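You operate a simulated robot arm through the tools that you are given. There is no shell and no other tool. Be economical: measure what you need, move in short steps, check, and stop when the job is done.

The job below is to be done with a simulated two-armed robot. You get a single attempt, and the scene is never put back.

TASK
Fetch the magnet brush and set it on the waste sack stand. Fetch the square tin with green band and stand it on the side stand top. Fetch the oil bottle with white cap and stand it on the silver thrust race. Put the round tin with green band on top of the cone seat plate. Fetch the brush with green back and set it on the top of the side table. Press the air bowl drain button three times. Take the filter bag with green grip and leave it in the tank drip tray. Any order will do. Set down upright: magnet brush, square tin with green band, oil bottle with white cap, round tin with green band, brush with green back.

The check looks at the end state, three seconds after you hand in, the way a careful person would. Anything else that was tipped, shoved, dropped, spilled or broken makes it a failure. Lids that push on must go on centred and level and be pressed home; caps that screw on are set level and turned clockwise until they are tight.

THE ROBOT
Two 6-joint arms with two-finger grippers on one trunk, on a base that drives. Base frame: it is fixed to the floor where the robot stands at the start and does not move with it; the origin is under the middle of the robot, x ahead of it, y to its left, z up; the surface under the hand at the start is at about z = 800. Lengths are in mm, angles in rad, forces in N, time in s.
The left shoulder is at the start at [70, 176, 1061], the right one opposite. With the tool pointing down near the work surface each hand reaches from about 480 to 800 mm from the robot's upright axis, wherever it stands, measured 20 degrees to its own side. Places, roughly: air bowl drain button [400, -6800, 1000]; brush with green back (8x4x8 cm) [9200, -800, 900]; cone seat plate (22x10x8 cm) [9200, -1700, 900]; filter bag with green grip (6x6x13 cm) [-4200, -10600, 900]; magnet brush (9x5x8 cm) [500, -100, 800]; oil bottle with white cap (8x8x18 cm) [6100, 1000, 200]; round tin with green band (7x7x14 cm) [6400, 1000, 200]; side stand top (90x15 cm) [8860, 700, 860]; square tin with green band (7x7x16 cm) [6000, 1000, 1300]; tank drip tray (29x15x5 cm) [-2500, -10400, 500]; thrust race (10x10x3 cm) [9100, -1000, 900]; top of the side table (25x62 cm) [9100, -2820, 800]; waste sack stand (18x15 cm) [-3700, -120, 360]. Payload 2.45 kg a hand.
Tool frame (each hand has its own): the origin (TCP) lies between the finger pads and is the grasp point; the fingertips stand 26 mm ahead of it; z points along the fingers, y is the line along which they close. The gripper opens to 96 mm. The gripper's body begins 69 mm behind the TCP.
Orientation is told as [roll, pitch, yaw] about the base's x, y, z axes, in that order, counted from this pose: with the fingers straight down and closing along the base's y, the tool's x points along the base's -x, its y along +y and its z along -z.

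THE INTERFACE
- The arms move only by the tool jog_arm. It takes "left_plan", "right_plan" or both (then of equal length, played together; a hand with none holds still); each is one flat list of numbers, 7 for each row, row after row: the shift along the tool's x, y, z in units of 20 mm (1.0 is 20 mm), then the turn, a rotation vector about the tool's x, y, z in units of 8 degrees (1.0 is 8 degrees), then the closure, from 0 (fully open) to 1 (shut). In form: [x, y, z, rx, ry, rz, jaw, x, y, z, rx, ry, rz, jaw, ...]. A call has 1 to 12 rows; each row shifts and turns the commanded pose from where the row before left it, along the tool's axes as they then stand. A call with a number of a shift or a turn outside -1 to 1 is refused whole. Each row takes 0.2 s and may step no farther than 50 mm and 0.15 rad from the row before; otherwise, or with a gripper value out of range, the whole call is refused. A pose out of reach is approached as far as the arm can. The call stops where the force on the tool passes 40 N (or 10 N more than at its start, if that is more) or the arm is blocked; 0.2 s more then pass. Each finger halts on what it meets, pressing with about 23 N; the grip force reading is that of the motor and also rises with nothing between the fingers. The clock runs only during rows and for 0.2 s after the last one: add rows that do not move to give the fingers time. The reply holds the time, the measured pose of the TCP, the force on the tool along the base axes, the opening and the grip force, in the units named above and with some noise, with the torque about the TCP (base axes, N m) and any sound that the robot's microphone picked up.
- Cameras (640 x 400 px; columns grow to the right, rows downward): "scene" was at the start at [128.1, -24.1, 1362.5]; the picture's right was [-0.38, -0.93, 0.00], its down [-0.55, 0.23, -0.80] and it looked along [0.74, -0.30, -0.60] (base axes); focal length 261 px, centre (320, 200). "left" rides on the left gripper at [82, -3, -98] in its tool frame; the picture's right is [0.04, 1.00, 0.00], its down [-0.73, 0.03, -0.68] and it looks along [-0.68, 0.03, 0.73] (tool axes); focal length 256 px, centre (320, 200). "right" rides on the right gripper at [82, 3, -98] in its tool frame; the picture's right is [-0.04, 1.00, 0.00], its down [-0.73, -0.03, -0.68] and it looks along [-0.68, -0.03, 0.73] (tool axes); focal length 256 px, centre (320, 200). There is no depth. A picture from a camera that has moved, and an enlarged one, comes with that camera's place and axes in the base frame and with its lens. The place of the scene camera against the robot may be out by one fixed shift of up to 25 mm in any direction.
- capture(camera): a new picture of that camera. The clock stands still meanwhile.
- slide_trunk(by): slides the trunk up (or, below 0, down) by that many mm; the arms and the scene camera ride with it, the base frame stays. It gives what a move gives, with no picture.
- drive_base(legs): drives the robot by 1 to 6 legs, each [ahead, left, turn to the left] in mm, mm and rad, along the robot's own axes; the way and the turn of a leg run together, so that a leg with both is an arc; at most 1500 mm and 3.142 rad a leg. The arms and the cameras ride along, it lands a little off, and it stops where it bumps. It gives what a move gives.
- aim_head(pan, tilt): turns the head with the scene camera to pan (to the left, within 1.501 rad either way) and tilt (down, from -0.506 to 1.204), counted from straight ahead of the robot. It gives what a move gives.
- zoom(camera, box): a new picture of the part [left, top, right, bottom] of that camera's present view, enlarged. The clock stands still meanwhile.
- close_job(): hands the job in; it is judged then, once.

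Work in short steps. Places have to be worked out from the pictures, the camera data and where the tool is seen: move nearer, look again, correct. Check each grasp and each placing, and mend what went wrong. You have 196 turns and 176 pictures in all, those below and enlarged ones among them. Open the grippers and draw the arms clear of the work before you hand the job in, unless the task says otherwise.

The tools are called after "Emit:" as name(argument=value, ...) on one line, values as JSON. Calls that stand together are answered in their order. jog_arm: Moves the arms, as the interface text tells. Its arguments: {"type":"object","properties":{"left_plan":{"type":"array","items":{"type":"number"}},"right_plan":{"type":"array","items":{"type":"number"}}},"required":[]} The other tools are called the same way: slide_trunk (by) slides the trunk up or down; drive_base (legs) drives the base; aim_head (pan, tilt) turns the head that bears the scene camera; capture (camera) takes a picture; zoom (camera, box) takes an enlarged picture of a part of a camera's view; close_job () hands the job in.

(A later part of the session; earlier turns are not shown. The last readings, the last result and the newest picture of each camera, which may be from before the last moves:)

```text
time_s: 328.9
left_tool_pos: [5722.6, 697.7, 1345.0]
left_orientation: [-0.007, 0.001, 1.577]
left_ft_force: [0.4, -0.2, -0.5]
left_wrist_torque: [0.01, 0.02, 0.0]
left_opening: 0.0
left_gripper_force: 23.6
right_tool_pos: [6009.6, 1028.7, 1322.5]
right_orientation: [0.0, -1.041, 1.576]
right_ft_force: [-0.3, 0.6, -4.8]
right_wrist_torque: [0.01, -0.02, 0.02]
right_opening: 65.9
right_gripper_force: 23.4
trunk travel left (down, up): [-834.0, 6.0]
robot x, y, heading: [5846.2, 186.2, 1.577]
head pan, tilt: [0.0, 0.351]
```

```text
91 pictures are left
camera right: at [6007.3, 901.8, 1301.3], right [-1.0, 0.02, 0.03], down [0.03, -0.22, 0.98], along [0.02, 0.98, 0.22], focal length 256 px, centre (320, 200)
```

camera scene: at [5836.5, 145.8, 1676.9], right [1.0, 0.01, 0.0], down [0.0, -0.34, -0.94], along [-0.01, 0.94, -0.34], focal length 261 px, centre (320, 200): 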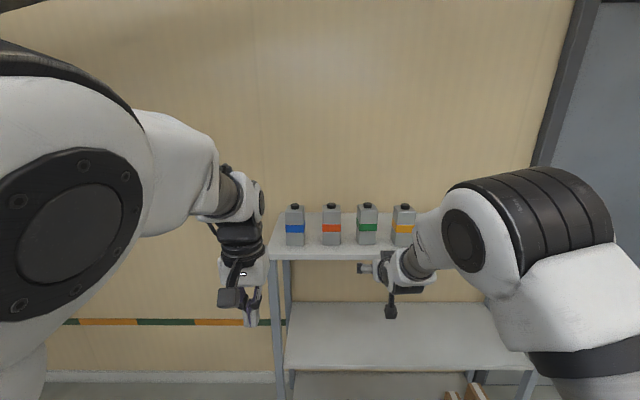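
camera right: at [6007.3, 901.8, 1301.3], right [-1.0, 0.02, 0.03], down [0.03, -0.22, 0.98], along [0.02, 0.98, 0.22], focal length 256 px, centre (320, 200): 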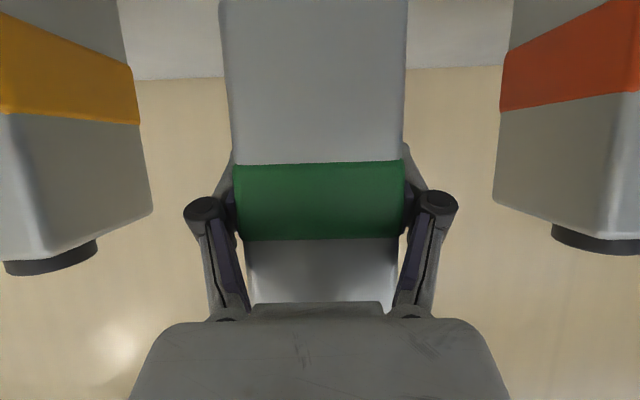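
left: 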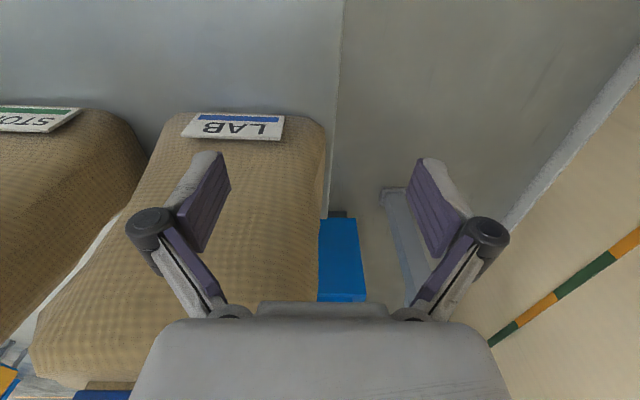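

Tin is held. I back off 700, turn east, lower the trunk 250, go ahead and look at the benches by the east wall.

Emit:
drive_base(legs=[[-800, 0, 0], [0, 0, -1.57], [1300, 0, 0]])

Emit:
slide_trunk(by=-250)

Emit:
aim_head(pan=0.2, tilt=0.3)

Emit:
capture(camera="scene")

```text
time_s: 343.2
left_tool_pos: [7650.4, -493.0, 1344.7]
left_orientation: [-0.007, 0.0, 0.014]
left_ft_force: [-0.8, 0.2, 0.2]
left_wrist_torque: [0.0, 0.03, -0.02]
left_opening: 0.0
left_gripper_force: 22.7
right_tool_pos: [7982.3, -778.4, 1321.8]
right_orientation: [-0.002, -1.042, 0.013]
right_ft_force: [0.2, -0.6, -5.9]
right_wrist_torque: [0.02, 0.02, 0.01]
right_opening: 65.8
right_gripper_force: 23.2
trunk travel left (down, up): [-834.0, 6.0]
robot x, y, heading: [7140.3, -624.2, 0.009]
head pan, tilt: [0.0, 0.351]
```

```text
time_s: 345.8
left_tool_pos: [7650.5, -492.6, 1095.0]
left_orientation: [-0.008, 0.0, 0.015]
left_ft_force: [0.6, -0.5, 0.5]
left_wrist_torque: [-0.01, 0.0, -0.02]
left_opening: 0.0
left_gripper_force: 23.2
right_tool_pos: [7982.5, -780.4, 1071.7]
right_orientation: [-0.002, -1.042, 0.011]
right_ft_force: [0.4, 0.1, -5.9]
right_wrist_torque: [-0.02, 0.05, 0.0]
right_opening: 65.7
right_gripper_force: 22.7
trunk travel left (down, up): [-584.0, 256.0]
robot x, y, heading: [7138.2, -621.2, 0.011]
head pan, tilt: [0.0, 0.351]
```

```text
time_s: 346.5
left_tool_pos: [7650.1, -493.8, 1094.5]
left_orientation: [-0.007, 0.003, 0.013]
left_ft_force: [-0.1, 0.1, -0.2]
left_wrist_torque: [0.03, -0.01, 0.0]
left_opening: 0.0
left_gripper_force: 22.7
right_tool_pos: [7982.4, -779.6, 1071.5]
right_orientation: [-0.002, -1.043, 0.011]
right_ft_force: [-0.4, 0.1, -5.9]
right_wrist_torque: [0.0, 0.01, -0.01]
right_opening: 65.9
right_gripper_force: 23.4
trunk travel left (down, up): [-584.0, 256.0]
robot x, y, heading: [7137.9, -622.4, 0.006]
head pan, tilt: [0.201, 0.3]
```

```text
90 pictures are left
camera scene: at [7278.8, -593.7, 1431.4], right [0.21, -0.98, 0.0], down [-0.29, -0.06, -0.95], along [0.93, 0.2, -0.3], focal length 261 px, centre (320, 200)
```

scene: 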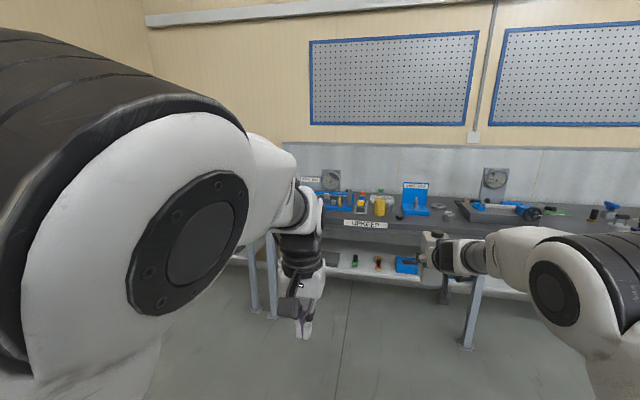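

The side stand is hidden by my left arm; I turn left 0.8 rad and look.

Emit:
drive_base(legs=[[0, 0, 0.8]])

Emit:
aim_head(pan=0, tilt=0.35)

Emit:
capture(camera="scene")

```text
time_s: 349.0
left_tool_pos: [7401.5, -164.2, 1094.6]
left_orientation: [-0.008, -0.001, 0.818]
left_ft_force: [1.0, -0.2, -0.3]
left_wrist_torque: [0.01, -0.02, -0.01]
left_opening: 0.0
left_gripper_force: 22.8
right_tool_pos: [7837.5, -122.4, 1072.2]
right_orientation: [-0.002, -1.042, 0.816]
right_ft_force: [-0.4, 0.1, -5.5]
right_wrist_torque: [-0.05, 0.0, 0.0]
right_opening: 65.9
right_gripper_force: 22.7
trunk travel left (down, up): [-584.0, 256.0]
robot x, y, heading: [7140.0, -622.5, 0.815]
head pan, tilt: [0.201, 0.3]
```

```text
time_s: 349.7
left_tool_pos: [7400.5, -165.0, 1093.9]
left_orientation: [-0.008, 0.004, 0.819]
left_ft_force: [0.3, -0.1, 0.3]
left_wrist_torque: [0.0, 0.01, 0.02]
left_opening: 0.0
left_gripper_force: 23.6
right_tool_pos: [7837.7, -123.5, 1071.0]
right_orientation: [-0.002, -1.043, 0.814]
right_ft_force: [-0.4, 0.1, -6.0]
right_wrist_torque: [0.0, 0.04, 0.04]
right_opening: 65.7
right_gripper_force: 23.1
trunk travel left (down, up): [-584.0, 256.0]
robot x, y, heading: [7138.1, -619.6, 0.814]
head pan, tilt: [0.0, 0.351]
```

```text
89 pictures are left
camera scene: at [7235.2, -508.3, 1426.7], right [0.73, -0.68, 0.0], down [-0.24, -0.25, -0.94], along [0.64, 0.68, -0.34], focal length 261 px, centre (320, 200)
```

scene: 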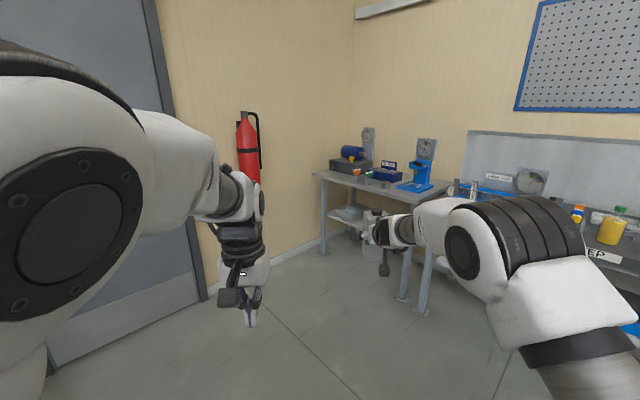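

Emit:
zoom(camera="scene", box=[300, 120, 460, 220])

```text
4.00 times, centred on (380, 170) of scene
camera zoom: at [7235.2, -508.3, 1426.7], right [0.73, -0.68, 0.0], down [-0.24, -0.25, -0.94], along [0.64, 0.68, -0.34], focal length 1044 px, centre (80, 320)
```

zoom: 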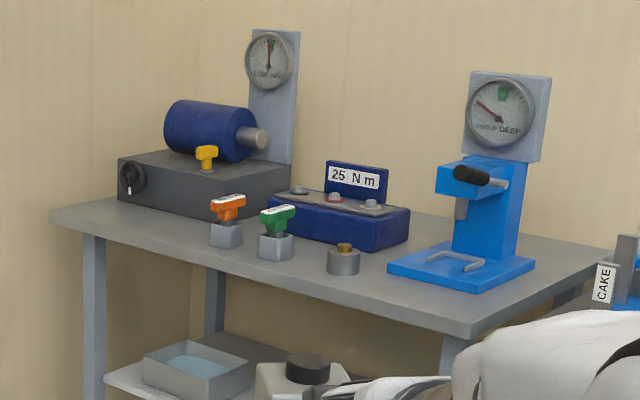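

The corner table (x 8725–9240, y 175–1185) is the side stand; its front strip is free at about (8838, 890) left of the orange handle. I approach at heading 0.6.

Emit:
drive_base(legs=[[0, 0, -0.214], [1261, 445, 0]])

Emit:
aim_head(pan=0, tilt=0.5)

Emit:
capture(camera="scene")

Emit:
capture(camera="left")

```text
time_s: 357.1
left_tool_pos: [8267.4, 844.6, 1094.6]
left_orientation: [-0.006, -0.001, 0.606]
left_ft_force: [0.8, 0.4, 0.0]
left_wrist_torque: [0.03, 0.01, 0.01]
left_opening: 0.1
left_gripper_force: 22.8
right_tool_pos: [8701.6, 791.9, 1071.6]
right_orientation: [-0.002, -1.041, 0.601]
right_ft_force: [1.0, -0.5, -6.1]
right_wrist_torque: [-0.02, 0.03, 0.03]
right_opening: 65.7
right_gripper_force: 23.5
trunk travel left (down, up): [-584.0, 256.0]
robot x, y, heading: [7913.3, 449.4, 0.606]
head pan, tilt: [0.0, 0.351]
```

```text
time_s: 357.8
left_tool_pos: [8267.7, 845.8, 1094.0]
left_orientation: [-0.008, 0.002, 0.606]
left_ft_force: [-0.6, 0.5, -0.4]
left_wrist_torque: [0.0, 0.02, -0.01]
left_opening: 0.1
left_gripper_force: 22.8
right_tool_pos: [8702.3, 793.2, 1071.1]
right_orientation: [-0.001, -1.04, 0.602]
right_ft_force: [-0.3, 0.3, -5.9]
right_wrist_torque: [-0.09, 0.01, -0.02]
right_opening: 65.8
right_gripper_force: 22.3
trunk travel left (down, up): [-584.0, 256.0]
robot x, y, heading: [7917.6, 452.3, 0.605]
head pan, tilt: [0.0, 0.499]
```

```text
87 pictures are left
camera scene: at [8028.3, 542.1, 1413.0], right [0.57, -0.82, 0.0], down [-0.4, -0.27, -0.88], along [0.72, 0.5, -0.48], focal length 261 px, centre (320, 200)
```

scene: 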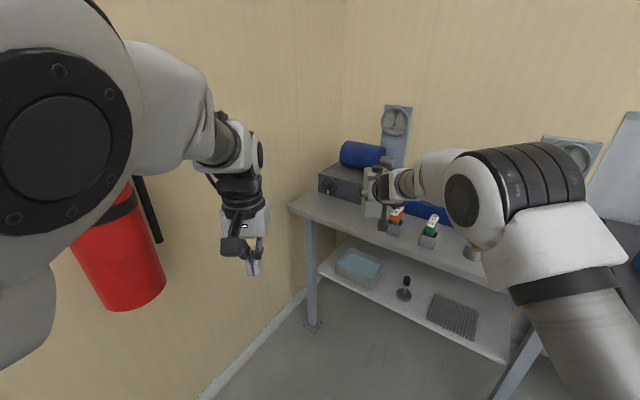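

```text
86 pictures are left
camera left: at [8201.1, 795.3, 1193.9], right [-0.6, 0.8, -0.01], down [0.58, 0.45, 0.68], along [0.54, 0.4, -0.73], focal length 256 px, centre (320, 200)
```

left: 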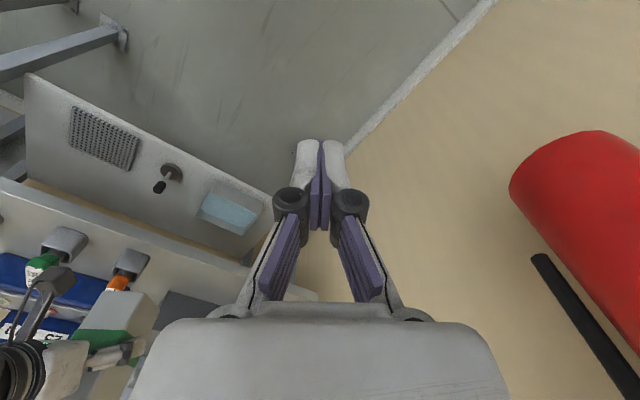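

Extinguisher on the wall stays clear of the left arm (~300 mm). I drive 165 ahead to put the tin over the free spot.

Emit:
drive_base(legs=[[162, 0, 0]])

Emit:
capture(camera="scene")

Emit:
capture(camera="right")

```text
time_s: 359.2
left_tool_pos: [8397.2, 934.9, 1096.1]
left_orientation: [-0.006, -0.001, 0.604]
left_ft_force: [-0.8, 0.3, 0.4]
left_wrist_torque: [-0.01, 0.02, 0.0]
left_opening: 0.0
left_gripper_force: 23.1
right_tool_pos: [8832.9, 881.1, 1072.0]
right_orientation: [-0.002, -1.042, 0.6]
right_ft_force: [0.6, -0.2, -6.7]
right_wrist_torque: [-0.03, 0.05, 0.01]
right_opening: 65.7
right_gripper_force: 23.2
trunk travel left (down, up): [-584.0, 256.0]
robot x, y, heading: [8042.4, 540.5, 0.6]
head pan, tilt: [0.0, 0.499]
```

```text
85 pictures are left
camera scene: at [8159.0, 631.6, 1413.2], right [0.57, -0.82, 0.0], down [-0.4, -0.27, -0.88], along [0.72, 0.5, -0.48], focal length 261 px, centre (320, 200)
```

scene: 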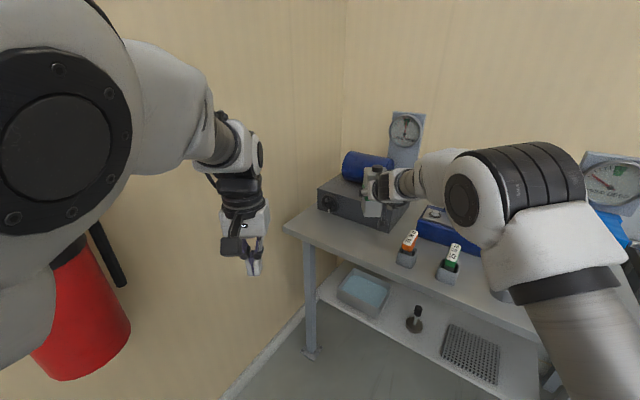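

```text
84 pictures are left
camera right: at [8727.4, 812.6, 1051.2], right [-0.55, 0.84, 0.03], down [-0.16, -0.15, 0.98], along [0.82, 0.53, 0.22], focal length 256 px, centre (320, 200)
```

right: 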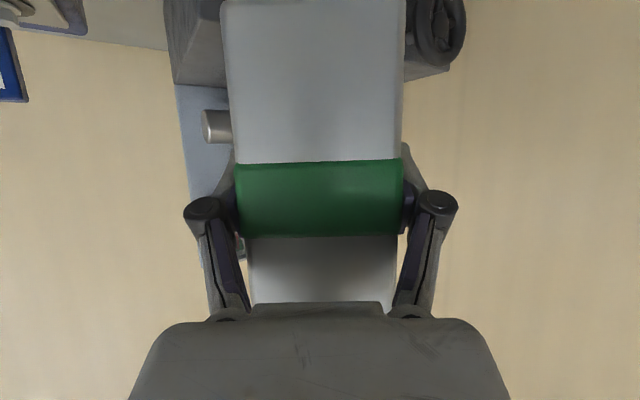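

Spot is good (box front at x≈8938). I lower the trunk 118 mm and check.

Emit:
slide_trunk(by=-118)

Emit:
zoom(camera="scene", box=[280, 130, 480, 280])

```text
time_s: 360.7
left_tool_pos: [8399.2, 933.9, 976.4]
left_orientation: [-0.006, -0.001, 0.603]
left_ft_force: [0.6, 0.4, -0.5]
left_wrist_torque: [0.0, 0.04, -0.01]
left_opening: 0.0
left_gripper_force: 22.6
right_tool_pos: [8834.1, 881.4, 953.2]
right_orientation: [-0.003, -1.043, 0.602]
right_ft_force: [0.8, -0.2, -5.1]
right_wrist_torque: [0.0, 0.0, -0.02]
right_opening: 65.9
right_gripper_force: 23.4
trunk travel left (down, up): [-466.0, 374.0]
robot x, y, heading: [8043.3, 546.6, 0.597]
head pan, tilt: [0.0, 0.499]
```

```text
2.67 times, centred on (380, 205) of scene
camera zoom: at [8159.4, 631.8, 1295.1], right [0.57, -0.82, 0.0], down [-0.4, -0.27, -0.88], along [0.72, 0.5, -0.48], focal length 696 px, centre (160, 187)
```

zoom: 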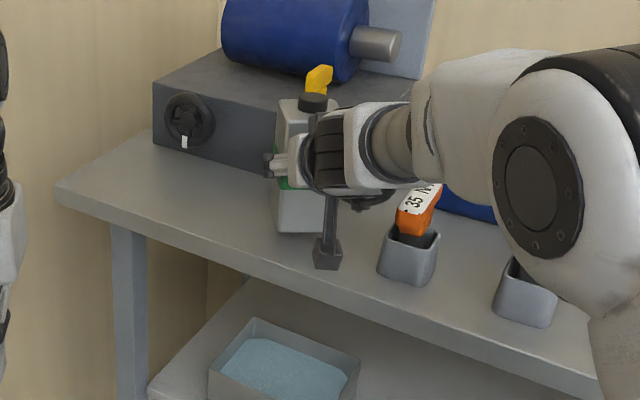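

Nearly down. I lower 12 mm then 2–3 mm rows.

Emit:
jog_arm(right_plan=[0.35, 0, 0.2, 0, 0, 0, 1, 0.17, 0, 0.1, 0, 0, 0, 1, 0.13, 0, 0.075, 0, 0, 0, 1, 0, 0, 0, 0, 0, 0, 1])

```text
time_s: 361.7
left_tool_pos: [8399.2, 934.5, 976.5]
left_orientation: [-0.007, 0.0, 0.602]
left_ft_force: [-0.3, -0.7, -0.8]
left_wrist_torque: [0.0, 0.01, 0.0]
left_opening: 0.1
left_gripper_force: 22.5
right_tool_pos: [8833.3, 880.5, 938.0]
right_orientation: [-0.002, -1.043, 0.601]
right_ft_force: [-0.1, -0.3, -5.9]
right_wrist_torque: [-0.02, 0.05, 0.0]
right_opening: 65.8
right_gripper_force: 22.9
trunk travel left (down, up): [-466.0, 374.0]
robot x, y, heading: [8044.7, 541.9, 0.603]
head pan, tilt: [0.0, 0.499]
```

Emit:
jog_arm(right_plan=[0.13, 0, 0.075, 0, 0, 0, 1, 0.1, 0, 0.06, 0, 0, 0, 1, 0.1, 0, 0.06, 0, 0, 0, 1, 0, 0, 0, 0, 0, 0, 1])

```text
time_s: 362.7
left_tool_pos: [8398.7, 934.0, 978.6]
left_orientation: [-0.008, 0.001, 0.604]
left_ft_force: [-0.5, 0.1, 0.0]
left_wrist_torque: [0.02, 0.01, -0.03]
left_opening: 0.0
left_gripper_force: 23.3
right_tool_pos: [8834.4, 881.2, 933.0]
right_orientation: [0.0, -1.044, 0.598]
right_ft_force: [2.7, 0.7, 2.3]
right_wrist_torque: [0.47, -0.25, -0.12]
right_opening: 65.9
right_gripper_force: 22.9
trunk travel left (down, up): [-466.0, 374.0]
robot x, y, heading: [8045.0, 539.1, 0.603]
head pan, tilt: [0.0, 0.499]
```

Contact made (≈8 N). One more millimetre to seat it flat, then open and retreat back level.

Emit:
jog_arm(right_plan=[0.06, 0, 0.035, 0, 0, 0, 1, 0, 0, 0, 0, 0, 0, 0.5, 0, 0, 0, 0, 0, 0, 0, 0, 0, 0, 0, 0, 0, 0, 0, 0, 0, 0, 0, 0, 0])

Emit:
capture(camera="right")

```text
time_s: 363.9
left_tool_pos: [8398.5, 934.3, 977.2]
left_orientation: [-0.006, 0.001, 0.603]
left_ft_force: [0.0, -1.1, 0.4]
left_wrist_torque: [-0.01, 0.0, -0.02]
left_opening: 0.1
left_gripper_force: 23.0
right_tool_pos: [8833.3, 880.2, 929.5]
right_orientation: [-0.001, -1.042, 0.601]
right_ft_force: [0.4, -0.2, -0.2]
right_wrist_torque: [0.03, 0.01, -0.01]
right_opening: 95.8
right_gripper_force: 0.1
trunk travel left (down, up): [-466.0, 374.0]
robot x, y, heading: [8043.2, 543.6, 0.601]
head pan, tilt: [0.0, 0.499]
```

```text
82 pictures are left
camera right: at [8727.0, 812.3, 908.6], right [-0.55, 0.84, 0.03], down [-0.16, -0.15, 0.98], along [0.82, 0.53, 0.22], focal length 256 px, centre (320, 200)
```

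right: 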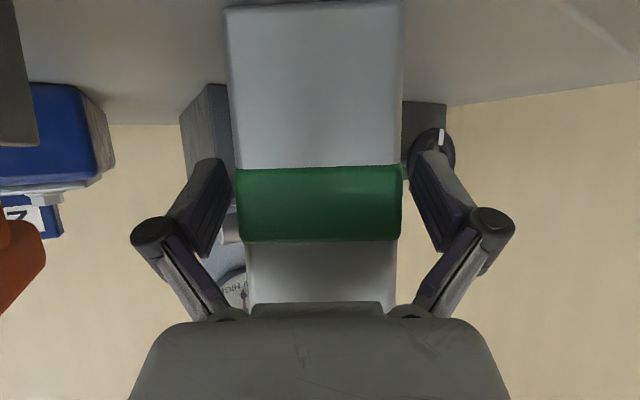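

Released. I jog the hand back 100 mm level, then reverse the base and check the tin.

Emit:
jog_arm(right_plan=[0.5, 0, -0.866, 0, 0, 0, 0, 0.5, 0, -0.866, 0, 0, 0, 0, 0.5, 0, -0.866, 0, 0, 0, 0, 0.5, 0, -0.866, 0, 0, 0, 0, 0.5, 0, -0.866, 0, 0, 0, 0])

Emit:
drive_base(legs=[[-700, 0, 0]])

Emit:
zoom(camera="scene", box=[240, 60, 480, 240])

```text
time_s: 365.1
left_tool_pos: [8398.0, 934.5, 978.3]
left_orientation: [-0.007, -0.001, 0.606]
left_ft_force: [0.1, -0.6, 0.2]
left_wrist_torque: [0.0, 0.01, 0.0]
left_opening: 0.0
left_gripper_force: 22.5
right_tool_pos: [8750.7, 824.0, 929.6]
right_orientation: [0.001, -1.043, 0.6]
right_ft_force: [-0.4, 0.1, 0.3]
right_wrist_torque: [-0.01, 0.01, 0.0]
right_opening: 96.2
right_gripper_force: 0.1
trunk travel left (down, up): [-466.0, 374.0]
robot x, y, heading: [8046.2, 542.6, 0.599]
head pan, tilt: [0.0, 0.499]
```

```text
time_s: 368.9
left_tool_pos: [7823.0, 539.3, 976.9]
left_orientation: [-0.006, 0.0, 0.597]
left_ft_force: [0.3, -0.1, -0.6]
left_wrist_torque: [0.0, -0.03, 0.01]
left_opening: 0.1
left_gripper_force: 23.1
right_tool_pos: [8174.7, 426.4, 929.0]
right_orientation: [-0.003, -1.042, 0.594]
right_ft_force: [0.8, -0.2, 0.2]
right_wrist_torque: [0.02, -0.02, 0.01]
right_opening: 96.4
right_gripper_force: 0.0
trunk travel left (down, up): [-466.0, 374.0]
robot x, y, heading: [7467.4, 148.9, 0.59]
head pan, tilt: [0.0, 0.499]
```

```text
2.22 times, centred on (360, 150) of scene
camera zoom: at [7581.0, 237.4, 1295.2], right [0.56, -0.83, 0.0], down [-0.4, -0.27, -0.88], along [0.73, 0.49, -0.48], focal length 580 px, centre (231, 311)
```

zoom: 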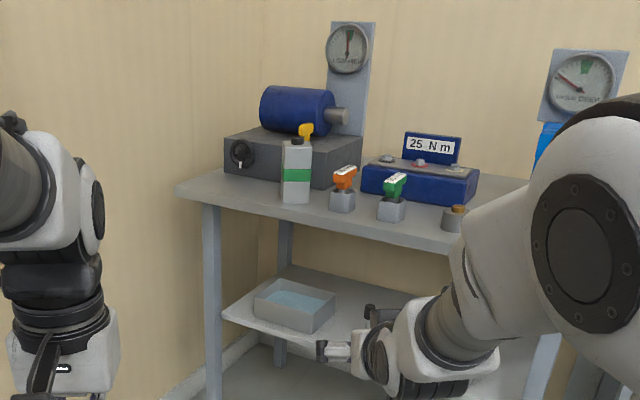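

The square tin stands well. Now the oil bottle: I return to the rack, facing north with the right hand lined up at x≈6087, and lower the trunk.

Emit:
drive_base(legs=[[-600, 0, 0], [0, 0, 0.98], [0, 1070, 0]])

Emit:
slide_trunk(by=-400)

Emit:
jog_arm(right_plan=[1, 0, 0.577, 0, 0, 0, 0, 1, 0, 0.577, 0, 0, 0, 0, 1, 0, 0.577, 0, 0, 0, 0, 1, 0, 0.577, 0, 0, 0, 0, 1, 0, 0.577, 0, 0, 0, 0, 1, 0, 0.577, 0, 0, 0, 0, 1, 0, 0.577, 0, 0, 0, 0, 1, 0, 0.577, 0, 0, 0, 0, 1, 0, 0.577, 0, 0, 0, 0, 1, 0, 0.577, 0, 0, 0, 0])

Emit:
capture(camera="right")

Emit:
capture(camera="scene")

```text
time_s: 379.8
left_tool_pos: [5814.1, 363.3, 977.2]
left_orientation: [-0.008, 0.0, 1.54]
left_ft_force: [0.6, -1.1, 0.4]
left_wrist_torque: [0.03, 0.03, 0.02]
left_opening: 0.0
left_gripper_force: 22.7
right_tool_pos: [6113.9, 582.5, 929.0]
right_orientation: [-0.001, -1.041, 1.535]
right_ft_force: [-0.1, -0.1, 0.7]
right_wrist_torque: [-0.02, 0.0, -0.03]
right_opening: 95.9
right_gripper_force: 0.0
trunk travel left (down, up): [-466.0, 374.0]
robot x, y, heading: [5921.4, -153.2, 1.539]
head pan, tilt: [0.0, 0.499]
```

```text
time_s: 383.7
left_tool_pos: [5813.7, 364.3, 577.3]
left_orientation: [-0.009, 0.001, 1.539]
left_ft_force: [-1.0, -0.3, -0.1]
left_wrist_torque: [0.0, 0.0, 0.0]
left_opening: 0.0
left_gripper_force: 22.5
right_tool_pos: [6112.9, 583.3, 528.9]
right_orientation: [-0.002, -1.042, 1.535]
right_ft_force: [-0.9, -0.6, 0.0]
right_wrist_torque: [0.01, -0.02, 0.01]
right_opening: 96.1
right_gripper_force: 0.2
trunk travel left (down, up): [-66.0, 774.0]
robot x, y, heading: [5922.8, -152.1, 1.54]
head pan, tilt: [0.0, 0.499]
```

```text
time_s: 385.9
left_tool_pos: [5815.4, 364.3, 577.7]
left_orientation: [-0.007, 0.0, 1.539]
left_ft_force: [-0.1, 0.5, 0.4]
left_wrist_torque: [-0.02, 0.0, -0.01]
left_opening: 0.0
left_gripper_force: 22.8
right_tool_pos: [6112.9, 582.5, 300.4]
right_orientation: [0.001, -1.042, 1.532]
right_ft_force: [0.2, 0.2, 0.2]
right_wrist_torque: [-0.01, -0.03, 0.0]
right_opening: 95.9
right_gripper_force: 0.0
trunk travel left (down, up): [-66.0, 774.0]
robot x, y, heading: [5919.9, -151.8, 1.536]
head pan, tilt: [0.0, 0.499]
```

```text
80 pictures are left
camera right: at [6105.0, 456.3, 278.8], right [-1.0, 0.06, 0.03], down [0.02, -0.22, 0.98], along [0.06, 0.97, 0.22], focal length 256 px, centre (320, 200)
```

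right: 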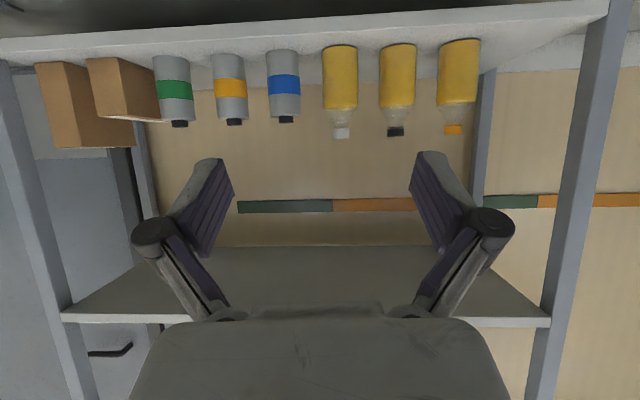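

```text
79 pictures are left
camera scene: at [5921.9, -2.3, 895.1], right [1.0, -0.04, 0.0], down [-0.02, -0.48, -0.88], along [0.03, 0.88, -0.48], focal length 261 px, centre (320, 200)
```

scene: 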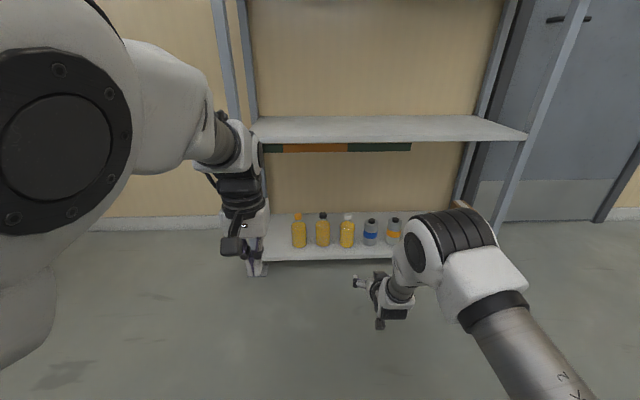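

White-cap bottle at about (6087, 1026), body z≈97–204. I lower the hand to z≈168, straighten heading (which also shifts the hand 25 mm left), and drive ahead 280.

Emit:
jog_arm(right_plan=[1, 0, 0.577, 0, 0, 0, 0, 1, 0, 0.577, 0, 0, 0, 0, 1, 0, 0.577, 0, 0, 0, 0, 1, 0, 0.577, 0, 0, 0, 0, 1, 0, 0.577, 0, 0, 0, 0, 0.75, 0, 0.433, 0, 0, 0, 0])

Emit:
drive_base(legs=[[0, 0, 0.034], [280, 0, 0]])

Emit:
capture(camera="right")

```text
time_s: 387.3
left_tool_pos: [5814.8, 365.4, 577.5]
left_orientation: [-0.006, -0.002, 1.539]
left_ft_force: [0.0, 0.0, -0.2]
left_wrist_torque: [-0.02, -0.01, 0.01]
left_opening: 0.0
left_gripper_force: 22.5
right_tool_pos: [6112.1, 581.6, 165.8]
right_orientation: [-0.002, -1.041, 1.535]
right_ft_force: [0.0, 0.3, -0.5]
right_wrist_torque: [-0.02, 0.0, 0.01]
right_opening: 96.1
right_gripper_force: 0.0
trunk travel left (down, up): [-66.0, 774.0]
robot x, y, heading: [5921.0, -152.6, 1.532]
head pan, tilt: [0.0, 0.499]
```

```text
time_s: 389.6
left_tool_pos: [5799.0, 648.1, 577.0]
left_orientation: [-0.007, 0.001, 1.57]
left_ft_force: [0.9, -0.2, 0.1]
left_wrist_torque: [0.01, 0.02, 0.0]
left_opening: 0.0
left_gripper_force: 23.6
right_tool_pos: [6090.7, 872.2, 166.0]
right_orientation: [-0.001, -1.043, 1.565]
right_ft_force: [0.8, -0.5, -0.2]
right_wrist_torque: [-0.01, -0.01, -0.01]
right_opening: 96.2
right_gripper_force: 0.0
trunk travel left (down, up): [-66.0, 774.0]
robot x, y, heading: [5919.8, 134.1, 1.562]
head pan, tilt: [0.0, 0.499]
```

```text
78 pictures are left
camera right: at [6086.9, 747.0, 145.2], right [-1.0, 0.03, 0.03], down [0.03, -0.22, 0.98], along [0.03, 0.98, 0.22], focal length 256 px, centre (320, 200)
```

right: 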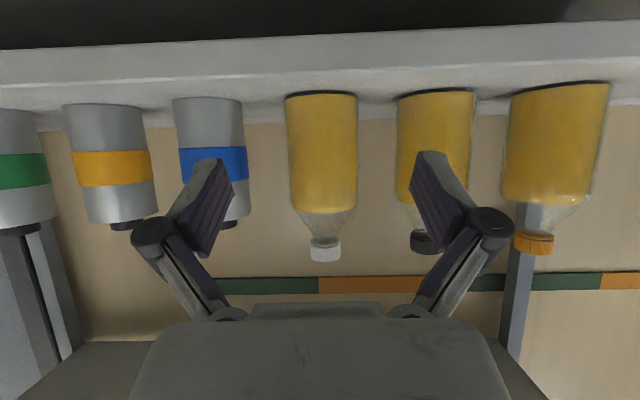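

Alignment is good (x off by 1–2 mm, bottle ≈76 mm wide, centre y≈1022). I drive 95 more and look.

Emit:
drive_base(legs=[[95, 0, 0]])

Emit:
capture(camera="right")

```text
time_s: 390.8
left_tool_pos: [5800.7, 743.5, 576.8]
left_orientation: [-0.007, 0.001, 1.568]
left_ft_force: [0.8, 0.9, 0.6]
left_wrist_torque: [0.03, -0.01, 0.01]
left_opening: 0.0
left_gripper_force: 23.1
right_tool_pos: [6092.1, 968.6, 165.7]
right_orientation: [-0.003, -1.041, 1.566]
right_ft_force: [0.8, -0.6, 0.6]
right_wrist_torque: [0.02, 0.03, 0.01]
right_opening: 96.0
right_gripper_force: 0.0
trunk travel left (down, up): [-66.0, 774.0]
robot x, y, heading: [5920.9, 226.7, 1.566]
head pan, tilt: [0.0, 0.499]
```

```text
77 pictures are left
camera right: at [6087.7, 842.3, 145.2], right [-1.0, 0.03, 0.03], down [0.03, -0.22, 0.98], along [0.03, 0.98, 0.22], focal length 256 px, centre (320, 200)
```

right: 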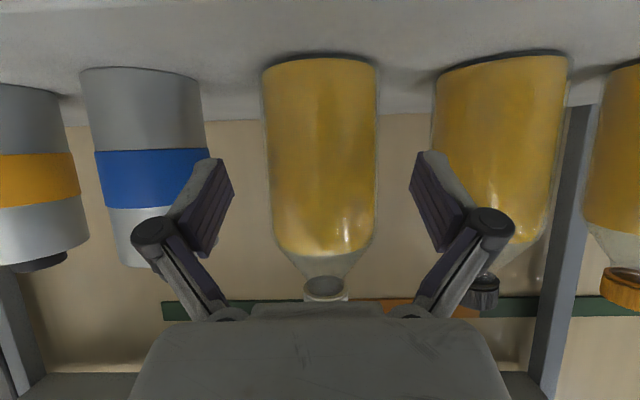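

Centred. I jog 48 mm forward and close gently.

Emit:
jog_arm(right_plan=[-0.5, 0, 0.866, 0, 0, 0, 0, -0.5, 0, 0.866, 0, 0, 0, 0, -0.2, 0, 0.35, 0, 0, 0, 0, 0, 0, 0, 0, 0, 0, 0, 0, 0, 0, 0, 0, 0, 0.5, 0, 0, 0, 0, 0, 0, 0.5, 0, 0, 0, 0, 0, 0, 1, 0, 0, 0, 0, 0, 0, 1])

Emit:
capture(camera="right")

```text
time_s: 392.6
left_tool_pos: [5801.4, 742.3, 577.0]
left_orientation: [-0.006, 0.0, 1.567]
left_ft_force: [0.0, 0.8, 0.1]
left_wrist_torque: [-0.01, 0.03, -0.01]
left_opening: 0.0
left_gripper_force: 23.3
right_tool_pos: [6091.5, 1016.9, 166.7]
right_orientation: [-0.003, -1.044, 1.566]
right_ft_force: [0.0, -1.3, 2.2]
right_wrist_torque: [0.18, -0.08, 0.0]
right_opening: 74.3
right_gripper_force: 23.4
trunk travel left (down, up): [-66.0, 774.0]
robot x, y, heading: [5920.6, 230.2, 1.567]
head pan, tilt: [0.0, 0.499]
```

```text
76 pictures are left
camera right: at [6087.5, 890.7, 145.6], right [-1.0, 0.03, 0.03], down [0.03, -0.22, 0.98], along [0.03, 0.98, 0.22], focal length 256 px, centre (320, 200)
```

right: 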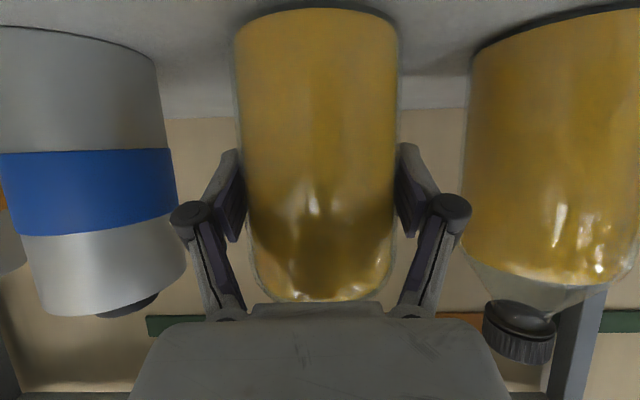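

Gripped at 74 mm. I lift 60 mm and look.

Emit:
jog_arm(right_plan=[-0.4, 0, -0.23, 0, 0, 0, 1, -0.87, 0, -0.5, 0, 0, 0, 1, -0.87, 0, -0.5, 0, 0, 0, 1, -0.87, 0, -0.5, 0, 0, 0, 1, 0, 0, 0, 0, 0, 0, 1])

Emit:
capture(camera="right")

```text
time_s: 393.8
left_tool_pos: [5800.7, 743.6, 576.5]
left_orientation: [-0.007, 0.001, 1.566]
left_ft_force: [-0.1, 0.7, -0.6]
left_wrist_torque: [-0.01, 0.01, -0.03]
left_opening: 0.0
left_gripper_force: 23.7
right_tool_pos: [6091.0, 1016.7, 234.9]
right_orientation: [-0.002, -1.041, 1.565]
right_ft_force: [-0.4, -0.2, -5.3]
right_wrist_torque: [-0.02, 0.02, -0.01]
right_opening: 74.4
right_gripper_force: 22.6
trunk travel left (down, up): [-66.0, 774.0]
robot x, y, heading: [5920.5, 227.3, 1.562]
head pan, tilt: [0.0, 0.499]
```

```text
75 pictures are left
camera right: at [6086.9, 889.9, 213.4], right [-1.0, 0.03, 0.03], down [0.03, -0.22, 0.98], along [0.03, 0.98, 0.21], focal length 256 px, centre (320, 200)
```

right: 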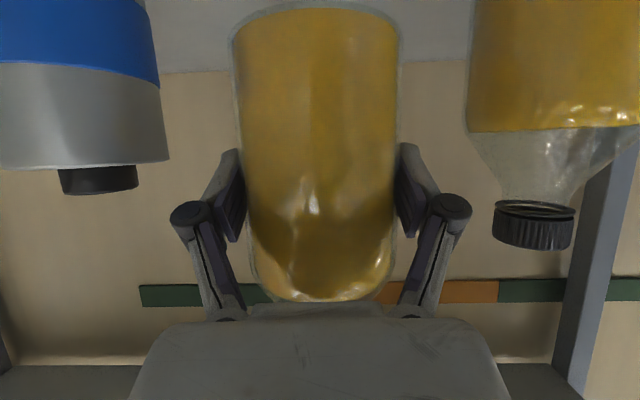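

Bottle is held. I back out, raise the trunk fully, turn east, and drive toward the UPKEEP bench.

Emit:
drive_base(legs=[[-850, 0, 0], [0, 0, -1.565], [1450, -200, 0], [400, 0, 0]])

Emit:
slide_trunk(by=400)

Emit:
slide_trunk(by=374)

Emit:
aim_head(pan=0, tilt=0.45)

Emit:
capture(camera="scene")

```text
time_s: 411.1
left_tool_pos: [8286.7, -763.7, 577.6]
left_orientation: [-0.006, 0.0, -0.028]
left_ft_force: [0.1, -0.3, -0.1]
left_wrist_torque: [-0.02, -0.02, -0.04]
left_opening: 0.1
left_gripper_force: 23.3
right_tool_pos: [8552.7, -1059.9, 233.3]
right_orientation: [-0.002, -1.042, -0.032]
right_ft_force: [0.0, 0.4, -5.1]
right_wrist_torque: [0.02, 0.02, 0.02]
right_opening: 74.3
right_gripper_force: 22.9
trunk travel left (down, up): [-66.0, 774.0]
robot x, y, heading: [7768.5, -875.5, -0.032]
head pan, tilt: [0.0, 0.499]
```

```text
time_s: 414.9
left_tool_pos: [8285.4, -764.3, 977.2]
left_orientation: [-0.007, -0.001, -0.029]
left_ft_force: [-0.2, 0.1, 0.2]
left_wrist_torque: [-0.01, 0.0, 0.0]
left_opening: 0.0
left_gripper_force: 22.5
right_tool_pos: [8551.4, -1060.3, 633.8]
right_orientation: [-0.002, -1.042, -0.027]
right_ft_force: [0.5, 0.0, -3.6]
right_wrist_torque: [0.0, 0.05, -0.01]
right_opening: 74.4
right_gripper_force: 23.1
trunk travel left (down, up): [-466.0, 374.0]
robot x, y, heading: [7768.1, -872.0, -0.036]
head pan, tilt: [0.0, 0.499]
```

```text
time_s: 418.6
left_tool_pos: [8286.0, -763.7, 1350.2]
left_orientation: [-0.007, 0.001, -0.028]
left_ft_force: [-0.1, 0.6, -0.1]
left_wrist_torque: [-0.01, -0.02, 0.0]
left_opening: 0.0
left_gripper_force: 22.9
right_tool_pos: [8551.7, -1060.4, 1007.4]
right_orientation: [-0.001, -1.042, -0.028]
right_ft_force: [-2.0, 1.0, -5.2]
right_wrist_torque: [0.03, -0.03, 0.01]
right_opening: 74.4
right_gripper_force: 22.9
trunk travel left (down, up): [-840.0, 0.0]
robot x, y, heading: [7768.8, -870.7, -0.031]
head pan, tilt: [0.0, 0.499]
```

```text
time_s: 419.2
left_tool_pos: [8286.5, -764.7, 1350.0]
left_orientation: [-0.009, -0.001, -0.028]
left_ft_force: [-0.4, 0.5, -0.3]
left_wrist_torque: [-0.01, 0.0, 0.03]
left_opening: 0.0
left_gripper_force: 23.3
right_tool_pos: [8552.4, -1060.2, 1006.9]
right_orientation: [-0.001, -1.041, -0.032]
right_ft_force: [-1.3, 0.4, -4.8]
right_wrist_torque: [0.01, 0.02, -0.01]
right_opening: 74.3
right_gripper_force: 22.6
trunk travel left (down, up): [-840.0, 0.0]
robot x, y, heading: [7771.2, -869.6, -0.026]
head pan, tilt: [0.0, 0.45]
```

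```text
74 pictures are left
camera scene: at [7909.9, -867.0, 1673.4], right [-0.03, -1.0, 0.0], down [-0.44, 0.01, -0.9], along [0.9, -0.03, -0.44], focal length 261 px, centre (320, 200)
```

scene: 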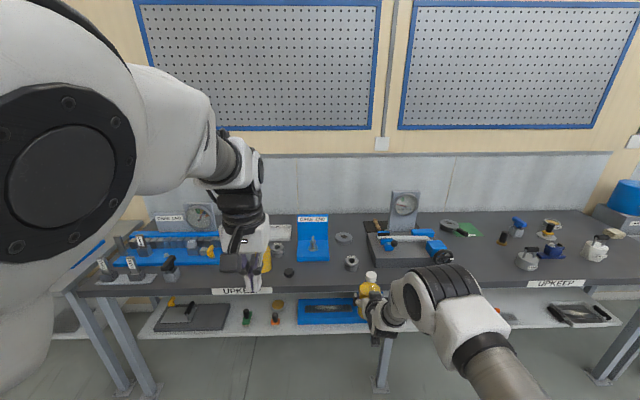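

Emit:
zoom(camera="scene", box=[260, 190, 500, 300])

Emit:
zoom(camera="scene", box=[460, 190, 640, 300])

```text
2.67 times, centred on (380, 245) of scene
camera zoom: at [7909.9, -867.0, 1673.4], right [-0.03, -1.0, 0.0], down [-0.44, 0.01, -0.9], along [0.9, -0.03, -0.44], focal length 696 px, centre (160, 80)
```

zoom: 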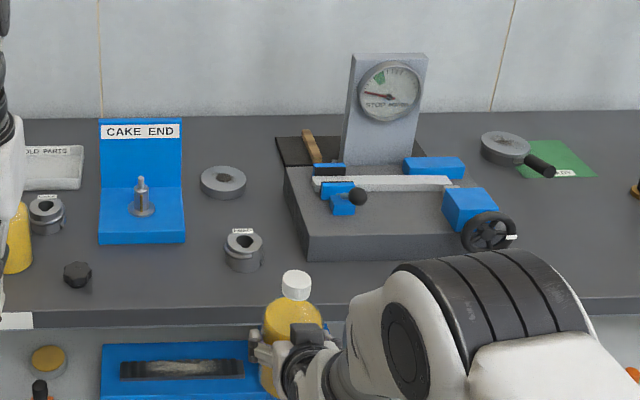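

```text
3.56 times, centred on (550, 245) of scene
camera zoom: at [7909.9, -867.0, 1673.4], right [-0.03, -1.0, 0.0], down [-0.44, 0.01, -0.9], along [0.9, -0.03, -0.44], focal length 928 px, centre (-498, 40)
```

zoom: 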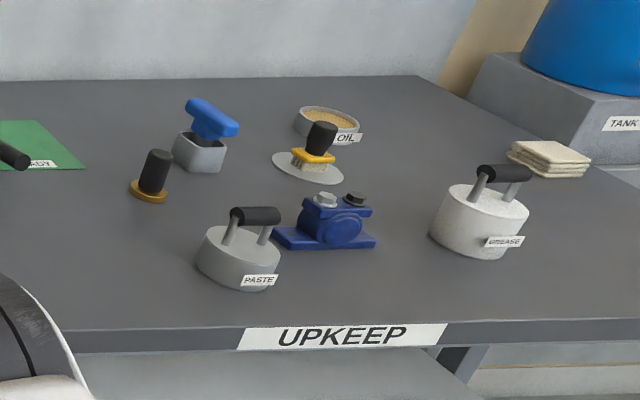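

The silver flat ring (thrust race) I judge at about (9070, -1045), after calibrating the scene camera on the bottle cap. I raise the hand 60 mm and drive 380 ahead, 25 left.

Emit:
jog_arm(right_plan=[-0.87, 0, -0.5, 0, 0, 0, 1, -0.87, 0, -0.5, 0, 0, 0, 1, -0.87, 0, -0.5, 0, 0, 0, 1, -0.87, 0, -0.5, 0, 0, 0, 1])

Emit:
drive_base(legs=[[380, 25, 0]])

Emit:
aim_head(pan=-0.15, tilt=0.65)

Emit:
capture(camera="scene")

Emit:
capture(camera="right")

```text
time_s: 420.2
left_tool_pos: [8285.6, -763.4, 1351.7]
left_orientation: [-0.005, 0.001, -0.027]
left_ft_force: [0.1, 0.1, 0.1]
left_wrist_torque: [0.03, -0.01, -0.02]
left_opening: 0.1
left_gripper_force: 23.1
right_tool_pos: [8552.3, -1060.2, 1088.5]
right_orientation: [-0.002, -1.04, -0.03]
right_ft_force: [-0.8, 0.4, -4.4]
right_wrist_torque: [0.0, 0.0, 0.0]
right_opening: 74.1
right_gripper_force: 23.0
trunk travel left (down, up): [-840.0, 0.0]
robot x, y, heading: [7771.2, -870.3, -0.028]
head pan, tilt: [0.0, 0.45]
```

```text
time_s: 422.6
left_tool_pos: [8657.7, -749.8, 1352.0]
left_orientation: [-0.006, -0.001, -0.028]
left_ft_force: [0.0, -0.3, 0.9]
left_wrist_torque: [-0.01, -0.01, -0.02]
left_opening: 0.1
left_gripper_force: 22.9
right_tool_pos: [8924.7, -1045.8, 1089.2]
right_orientation: [-0.003, -1.04, -0.033]
right_ft_force: [0.0, -0.3, -3.6]
right_wrist_torque: [0.0, 0.02, 0.01]
right_opening: 74.5
right_gripper_force: 22.6
trunk travel left (down, up): [-840.0, 0.0]
robot x, y, heading: [8144.8, -856.3, -0.029]
head pan, tilt: [0.0, 0.45]
```

```text
time_s: 423.3
left_tool_pos: [8661.5, -749.7, 1350.3]
left_orientation: [-0.007, -0.001, -0.029]
left_ft_force: [0.5, 0.1, 0.0]
left_wrist_torque: [0.02, -0.02, 0.01]
left_opening: 0.3
left_gripper_force: 22.9
right_tool_pos: [8925.8, -1045.0, 1087.1]
right_orientation: [-0.002, -1.04, -0.029]
right_ft_force: [0.5, 0.1, -5.2]
right_wrist_torque: [-0.01, 0.03, -0.03]
right_opening: 74.4
right_gripper_force: 22.9
trunk travel left (down, up): [-840.0, 0.0]
robot x, y, heading: [8142.8, -861.9, -0.031]
head pan, tilt: [-0.15, 0.649]
```

```text
71 pictures are left
camera scene: at [8277.8, -866.0, 1655.7], right [-0.18, -0.98, 0.0], down [-0.6, 0.11, -0.8], along [0.78, -0.14, -0.6], focal length 261 px, centre (320, 200)
```

scene: 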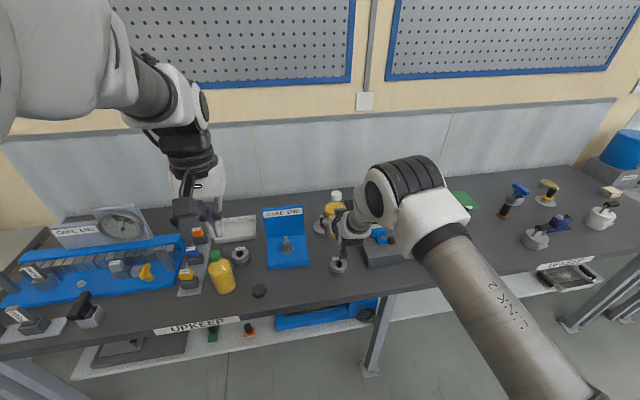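

```text
70 pictures are left
camera right: at [8801.0, -1039.5, 1066.9], right [0.05, 1.0, 0.03], down [-0.22, -0.02, 0.98], along [0.98, -0.06, 0.21], focal length 256 px, centre (320, 200)
```

right: 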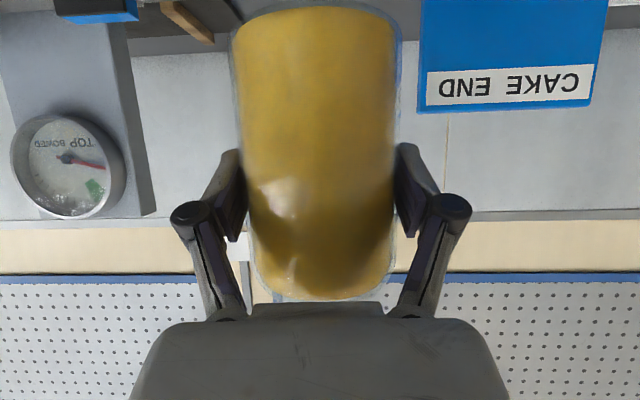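

Emit:
zoom(camera="scene", box=[250, 170, 410, 290])

Emit:
zoom(camera="scene", box=[90, 190, 290, 320])

```text
3.33 times, centred on (330, 230) of scene
camera zoom: at [8277.8, -866.0, 1655.7], right [-0.18, -0.98, 0.0], down [-0.6, 0.11, -0.8], along [0.78, -0.14, -0.6], focal length 870 px, centre (287, 100)
```

zoom: 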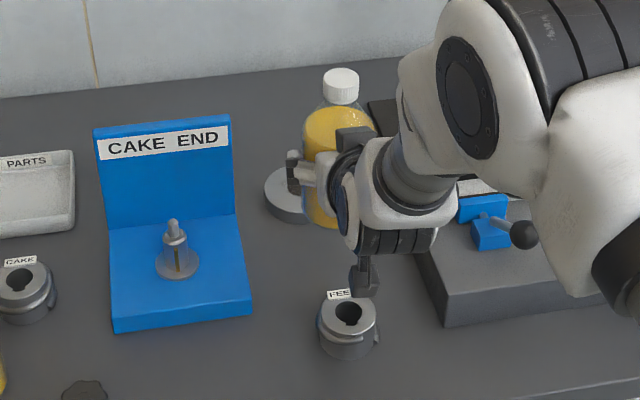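

```text
3.08 times, centred on (190, 255) of scene
camera zoom: at [8277.8, -866.0, 1655.7], right [-0.18, -0.98, 0.0], down [-0.6, 0.11, -0.8], along [0.78, -0.14, -0.6], focal length 803 px, centre (720, 31)
```

zoom: 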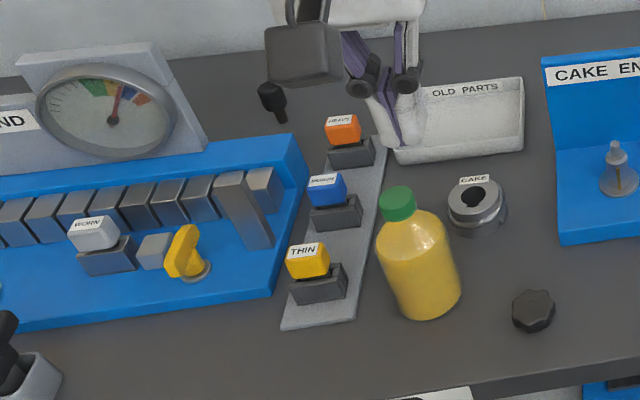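

I use the left wrist camera, which looks down on this area from another angle.

Emit:
capture(camera="left")

```text
67 pictures are left
camera left: at [8579.1, -751.7, 1450.1], right [-0.01, 1.0, -0.01], down [0.73, 0.01, 0.68], along [0.68, 0.0, -0.73], focal length 256 px, centre (320, 200)
```

left: 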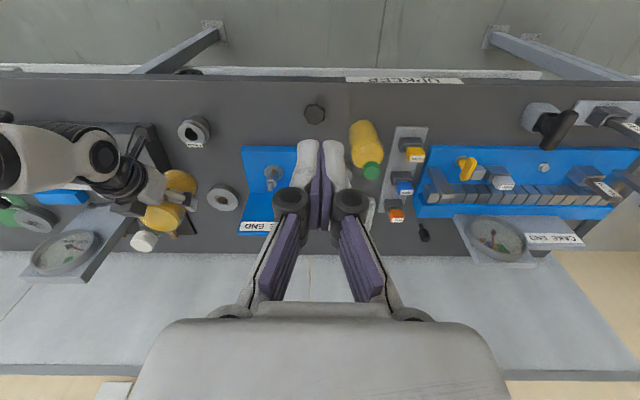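

Emit:
zoom(camera="left", box=[130, 100, 290, 260])

Emit:
zoom(camera="left", box=[360, 160, 480, 260])

```text
2.50 times, centred on (210, 180) of left
camera zoom: at [8579.1, -751.7, 1450.1], right [-0.01, 1.0, -0.01], down [0.73, 0.01, 0.68], along [0.68, 0.0, -0.73], focal length 640 px, centre (595, 250)
```

zoom: 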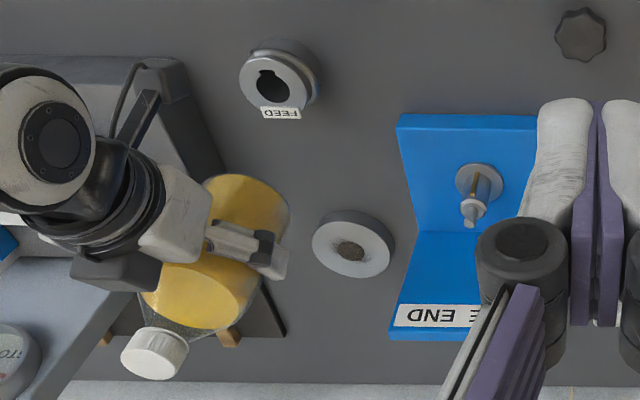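

```text
4.00 times, centred on (420, 210) of left
camera zoom: at [8579.1, -751.7, 1450.1], right [-0.01, 1.0, -0.01], down [0.73, 0.01, 0.68], along [0.68, 0.0, -0.73], focal length 1024 px, centre (-80, 160)
```

zoom: 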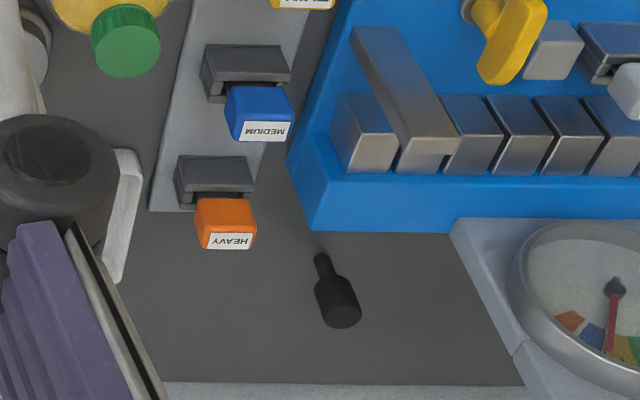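

Race at about (9100, -1044, top ≈890–900); bottle now at (8926, -1045). I drive 174 ahead, 5 left, and view from the left camera.

Emit:
drive_base(legs=[[174, 6, 0]])

Emit:
zoom(camera="left", box=[130, 60, 330, 260])

Emit:
zoom(camera="scene", box=[240, 170, 420, 310])

```text
time_s: 424.8
left_tool_pos: [8830.6, -748.8, 1354.0]
left_orientation: [-0.006, -0.005, -0.027]
left_ft_force: [-0.7, 0.1, -0.1]
left_wrist_torque: [-0.02, -0.04, -0.01]
left_opening: 0.0
left_gripper_force: 23.0
right_tool_pos: [9098.4, -1045.0, 1090.9]
right_orientation: [-0.002, -1.044, -0.03]
right_ft_force: [-0.8, 0.8, -4.7]
right_wrist_torque: [-0.03, -0.01, -0.02]
right_opening: 74.4
right_gripper_force: 23.2
trunk travel left (down, up): [-840.0, 0.0]
robot x, y, heading: [8321.7, -860.4, -0.03]
head pan, tilt: [-0.15, 0.649]
```

```text
2.00 times, centred on (230, 160) of left
camera zoom: at [8749.6, -750.9, 1451.7], right [-0.01, 1.0, -0.01], down [0.73, 0.01, 0.68], along [0.68, 0.0, -0.73], focal length 512 px, centre (500, 280)
```

zoom: 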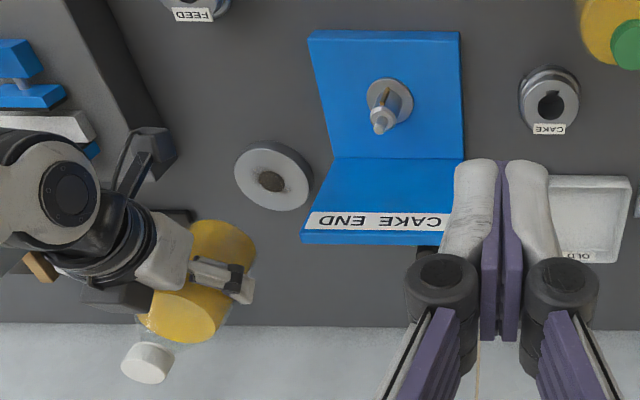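

```text
2.86 times, centred on (330, 240) of scene
camera zoom: at [8447.7, -865.3, 1656.1], right [-0.18, -0.98, 0.0], down [-0.59, 0.11, -0.8], along [0.78, -0.14, -0.6], focal length 746 px, centre (291, 86)
```

zoom: 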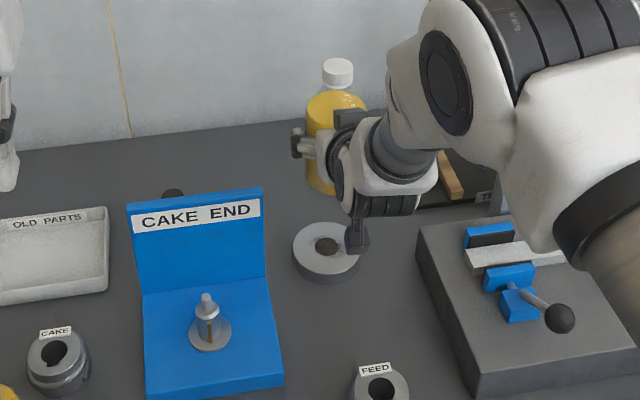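

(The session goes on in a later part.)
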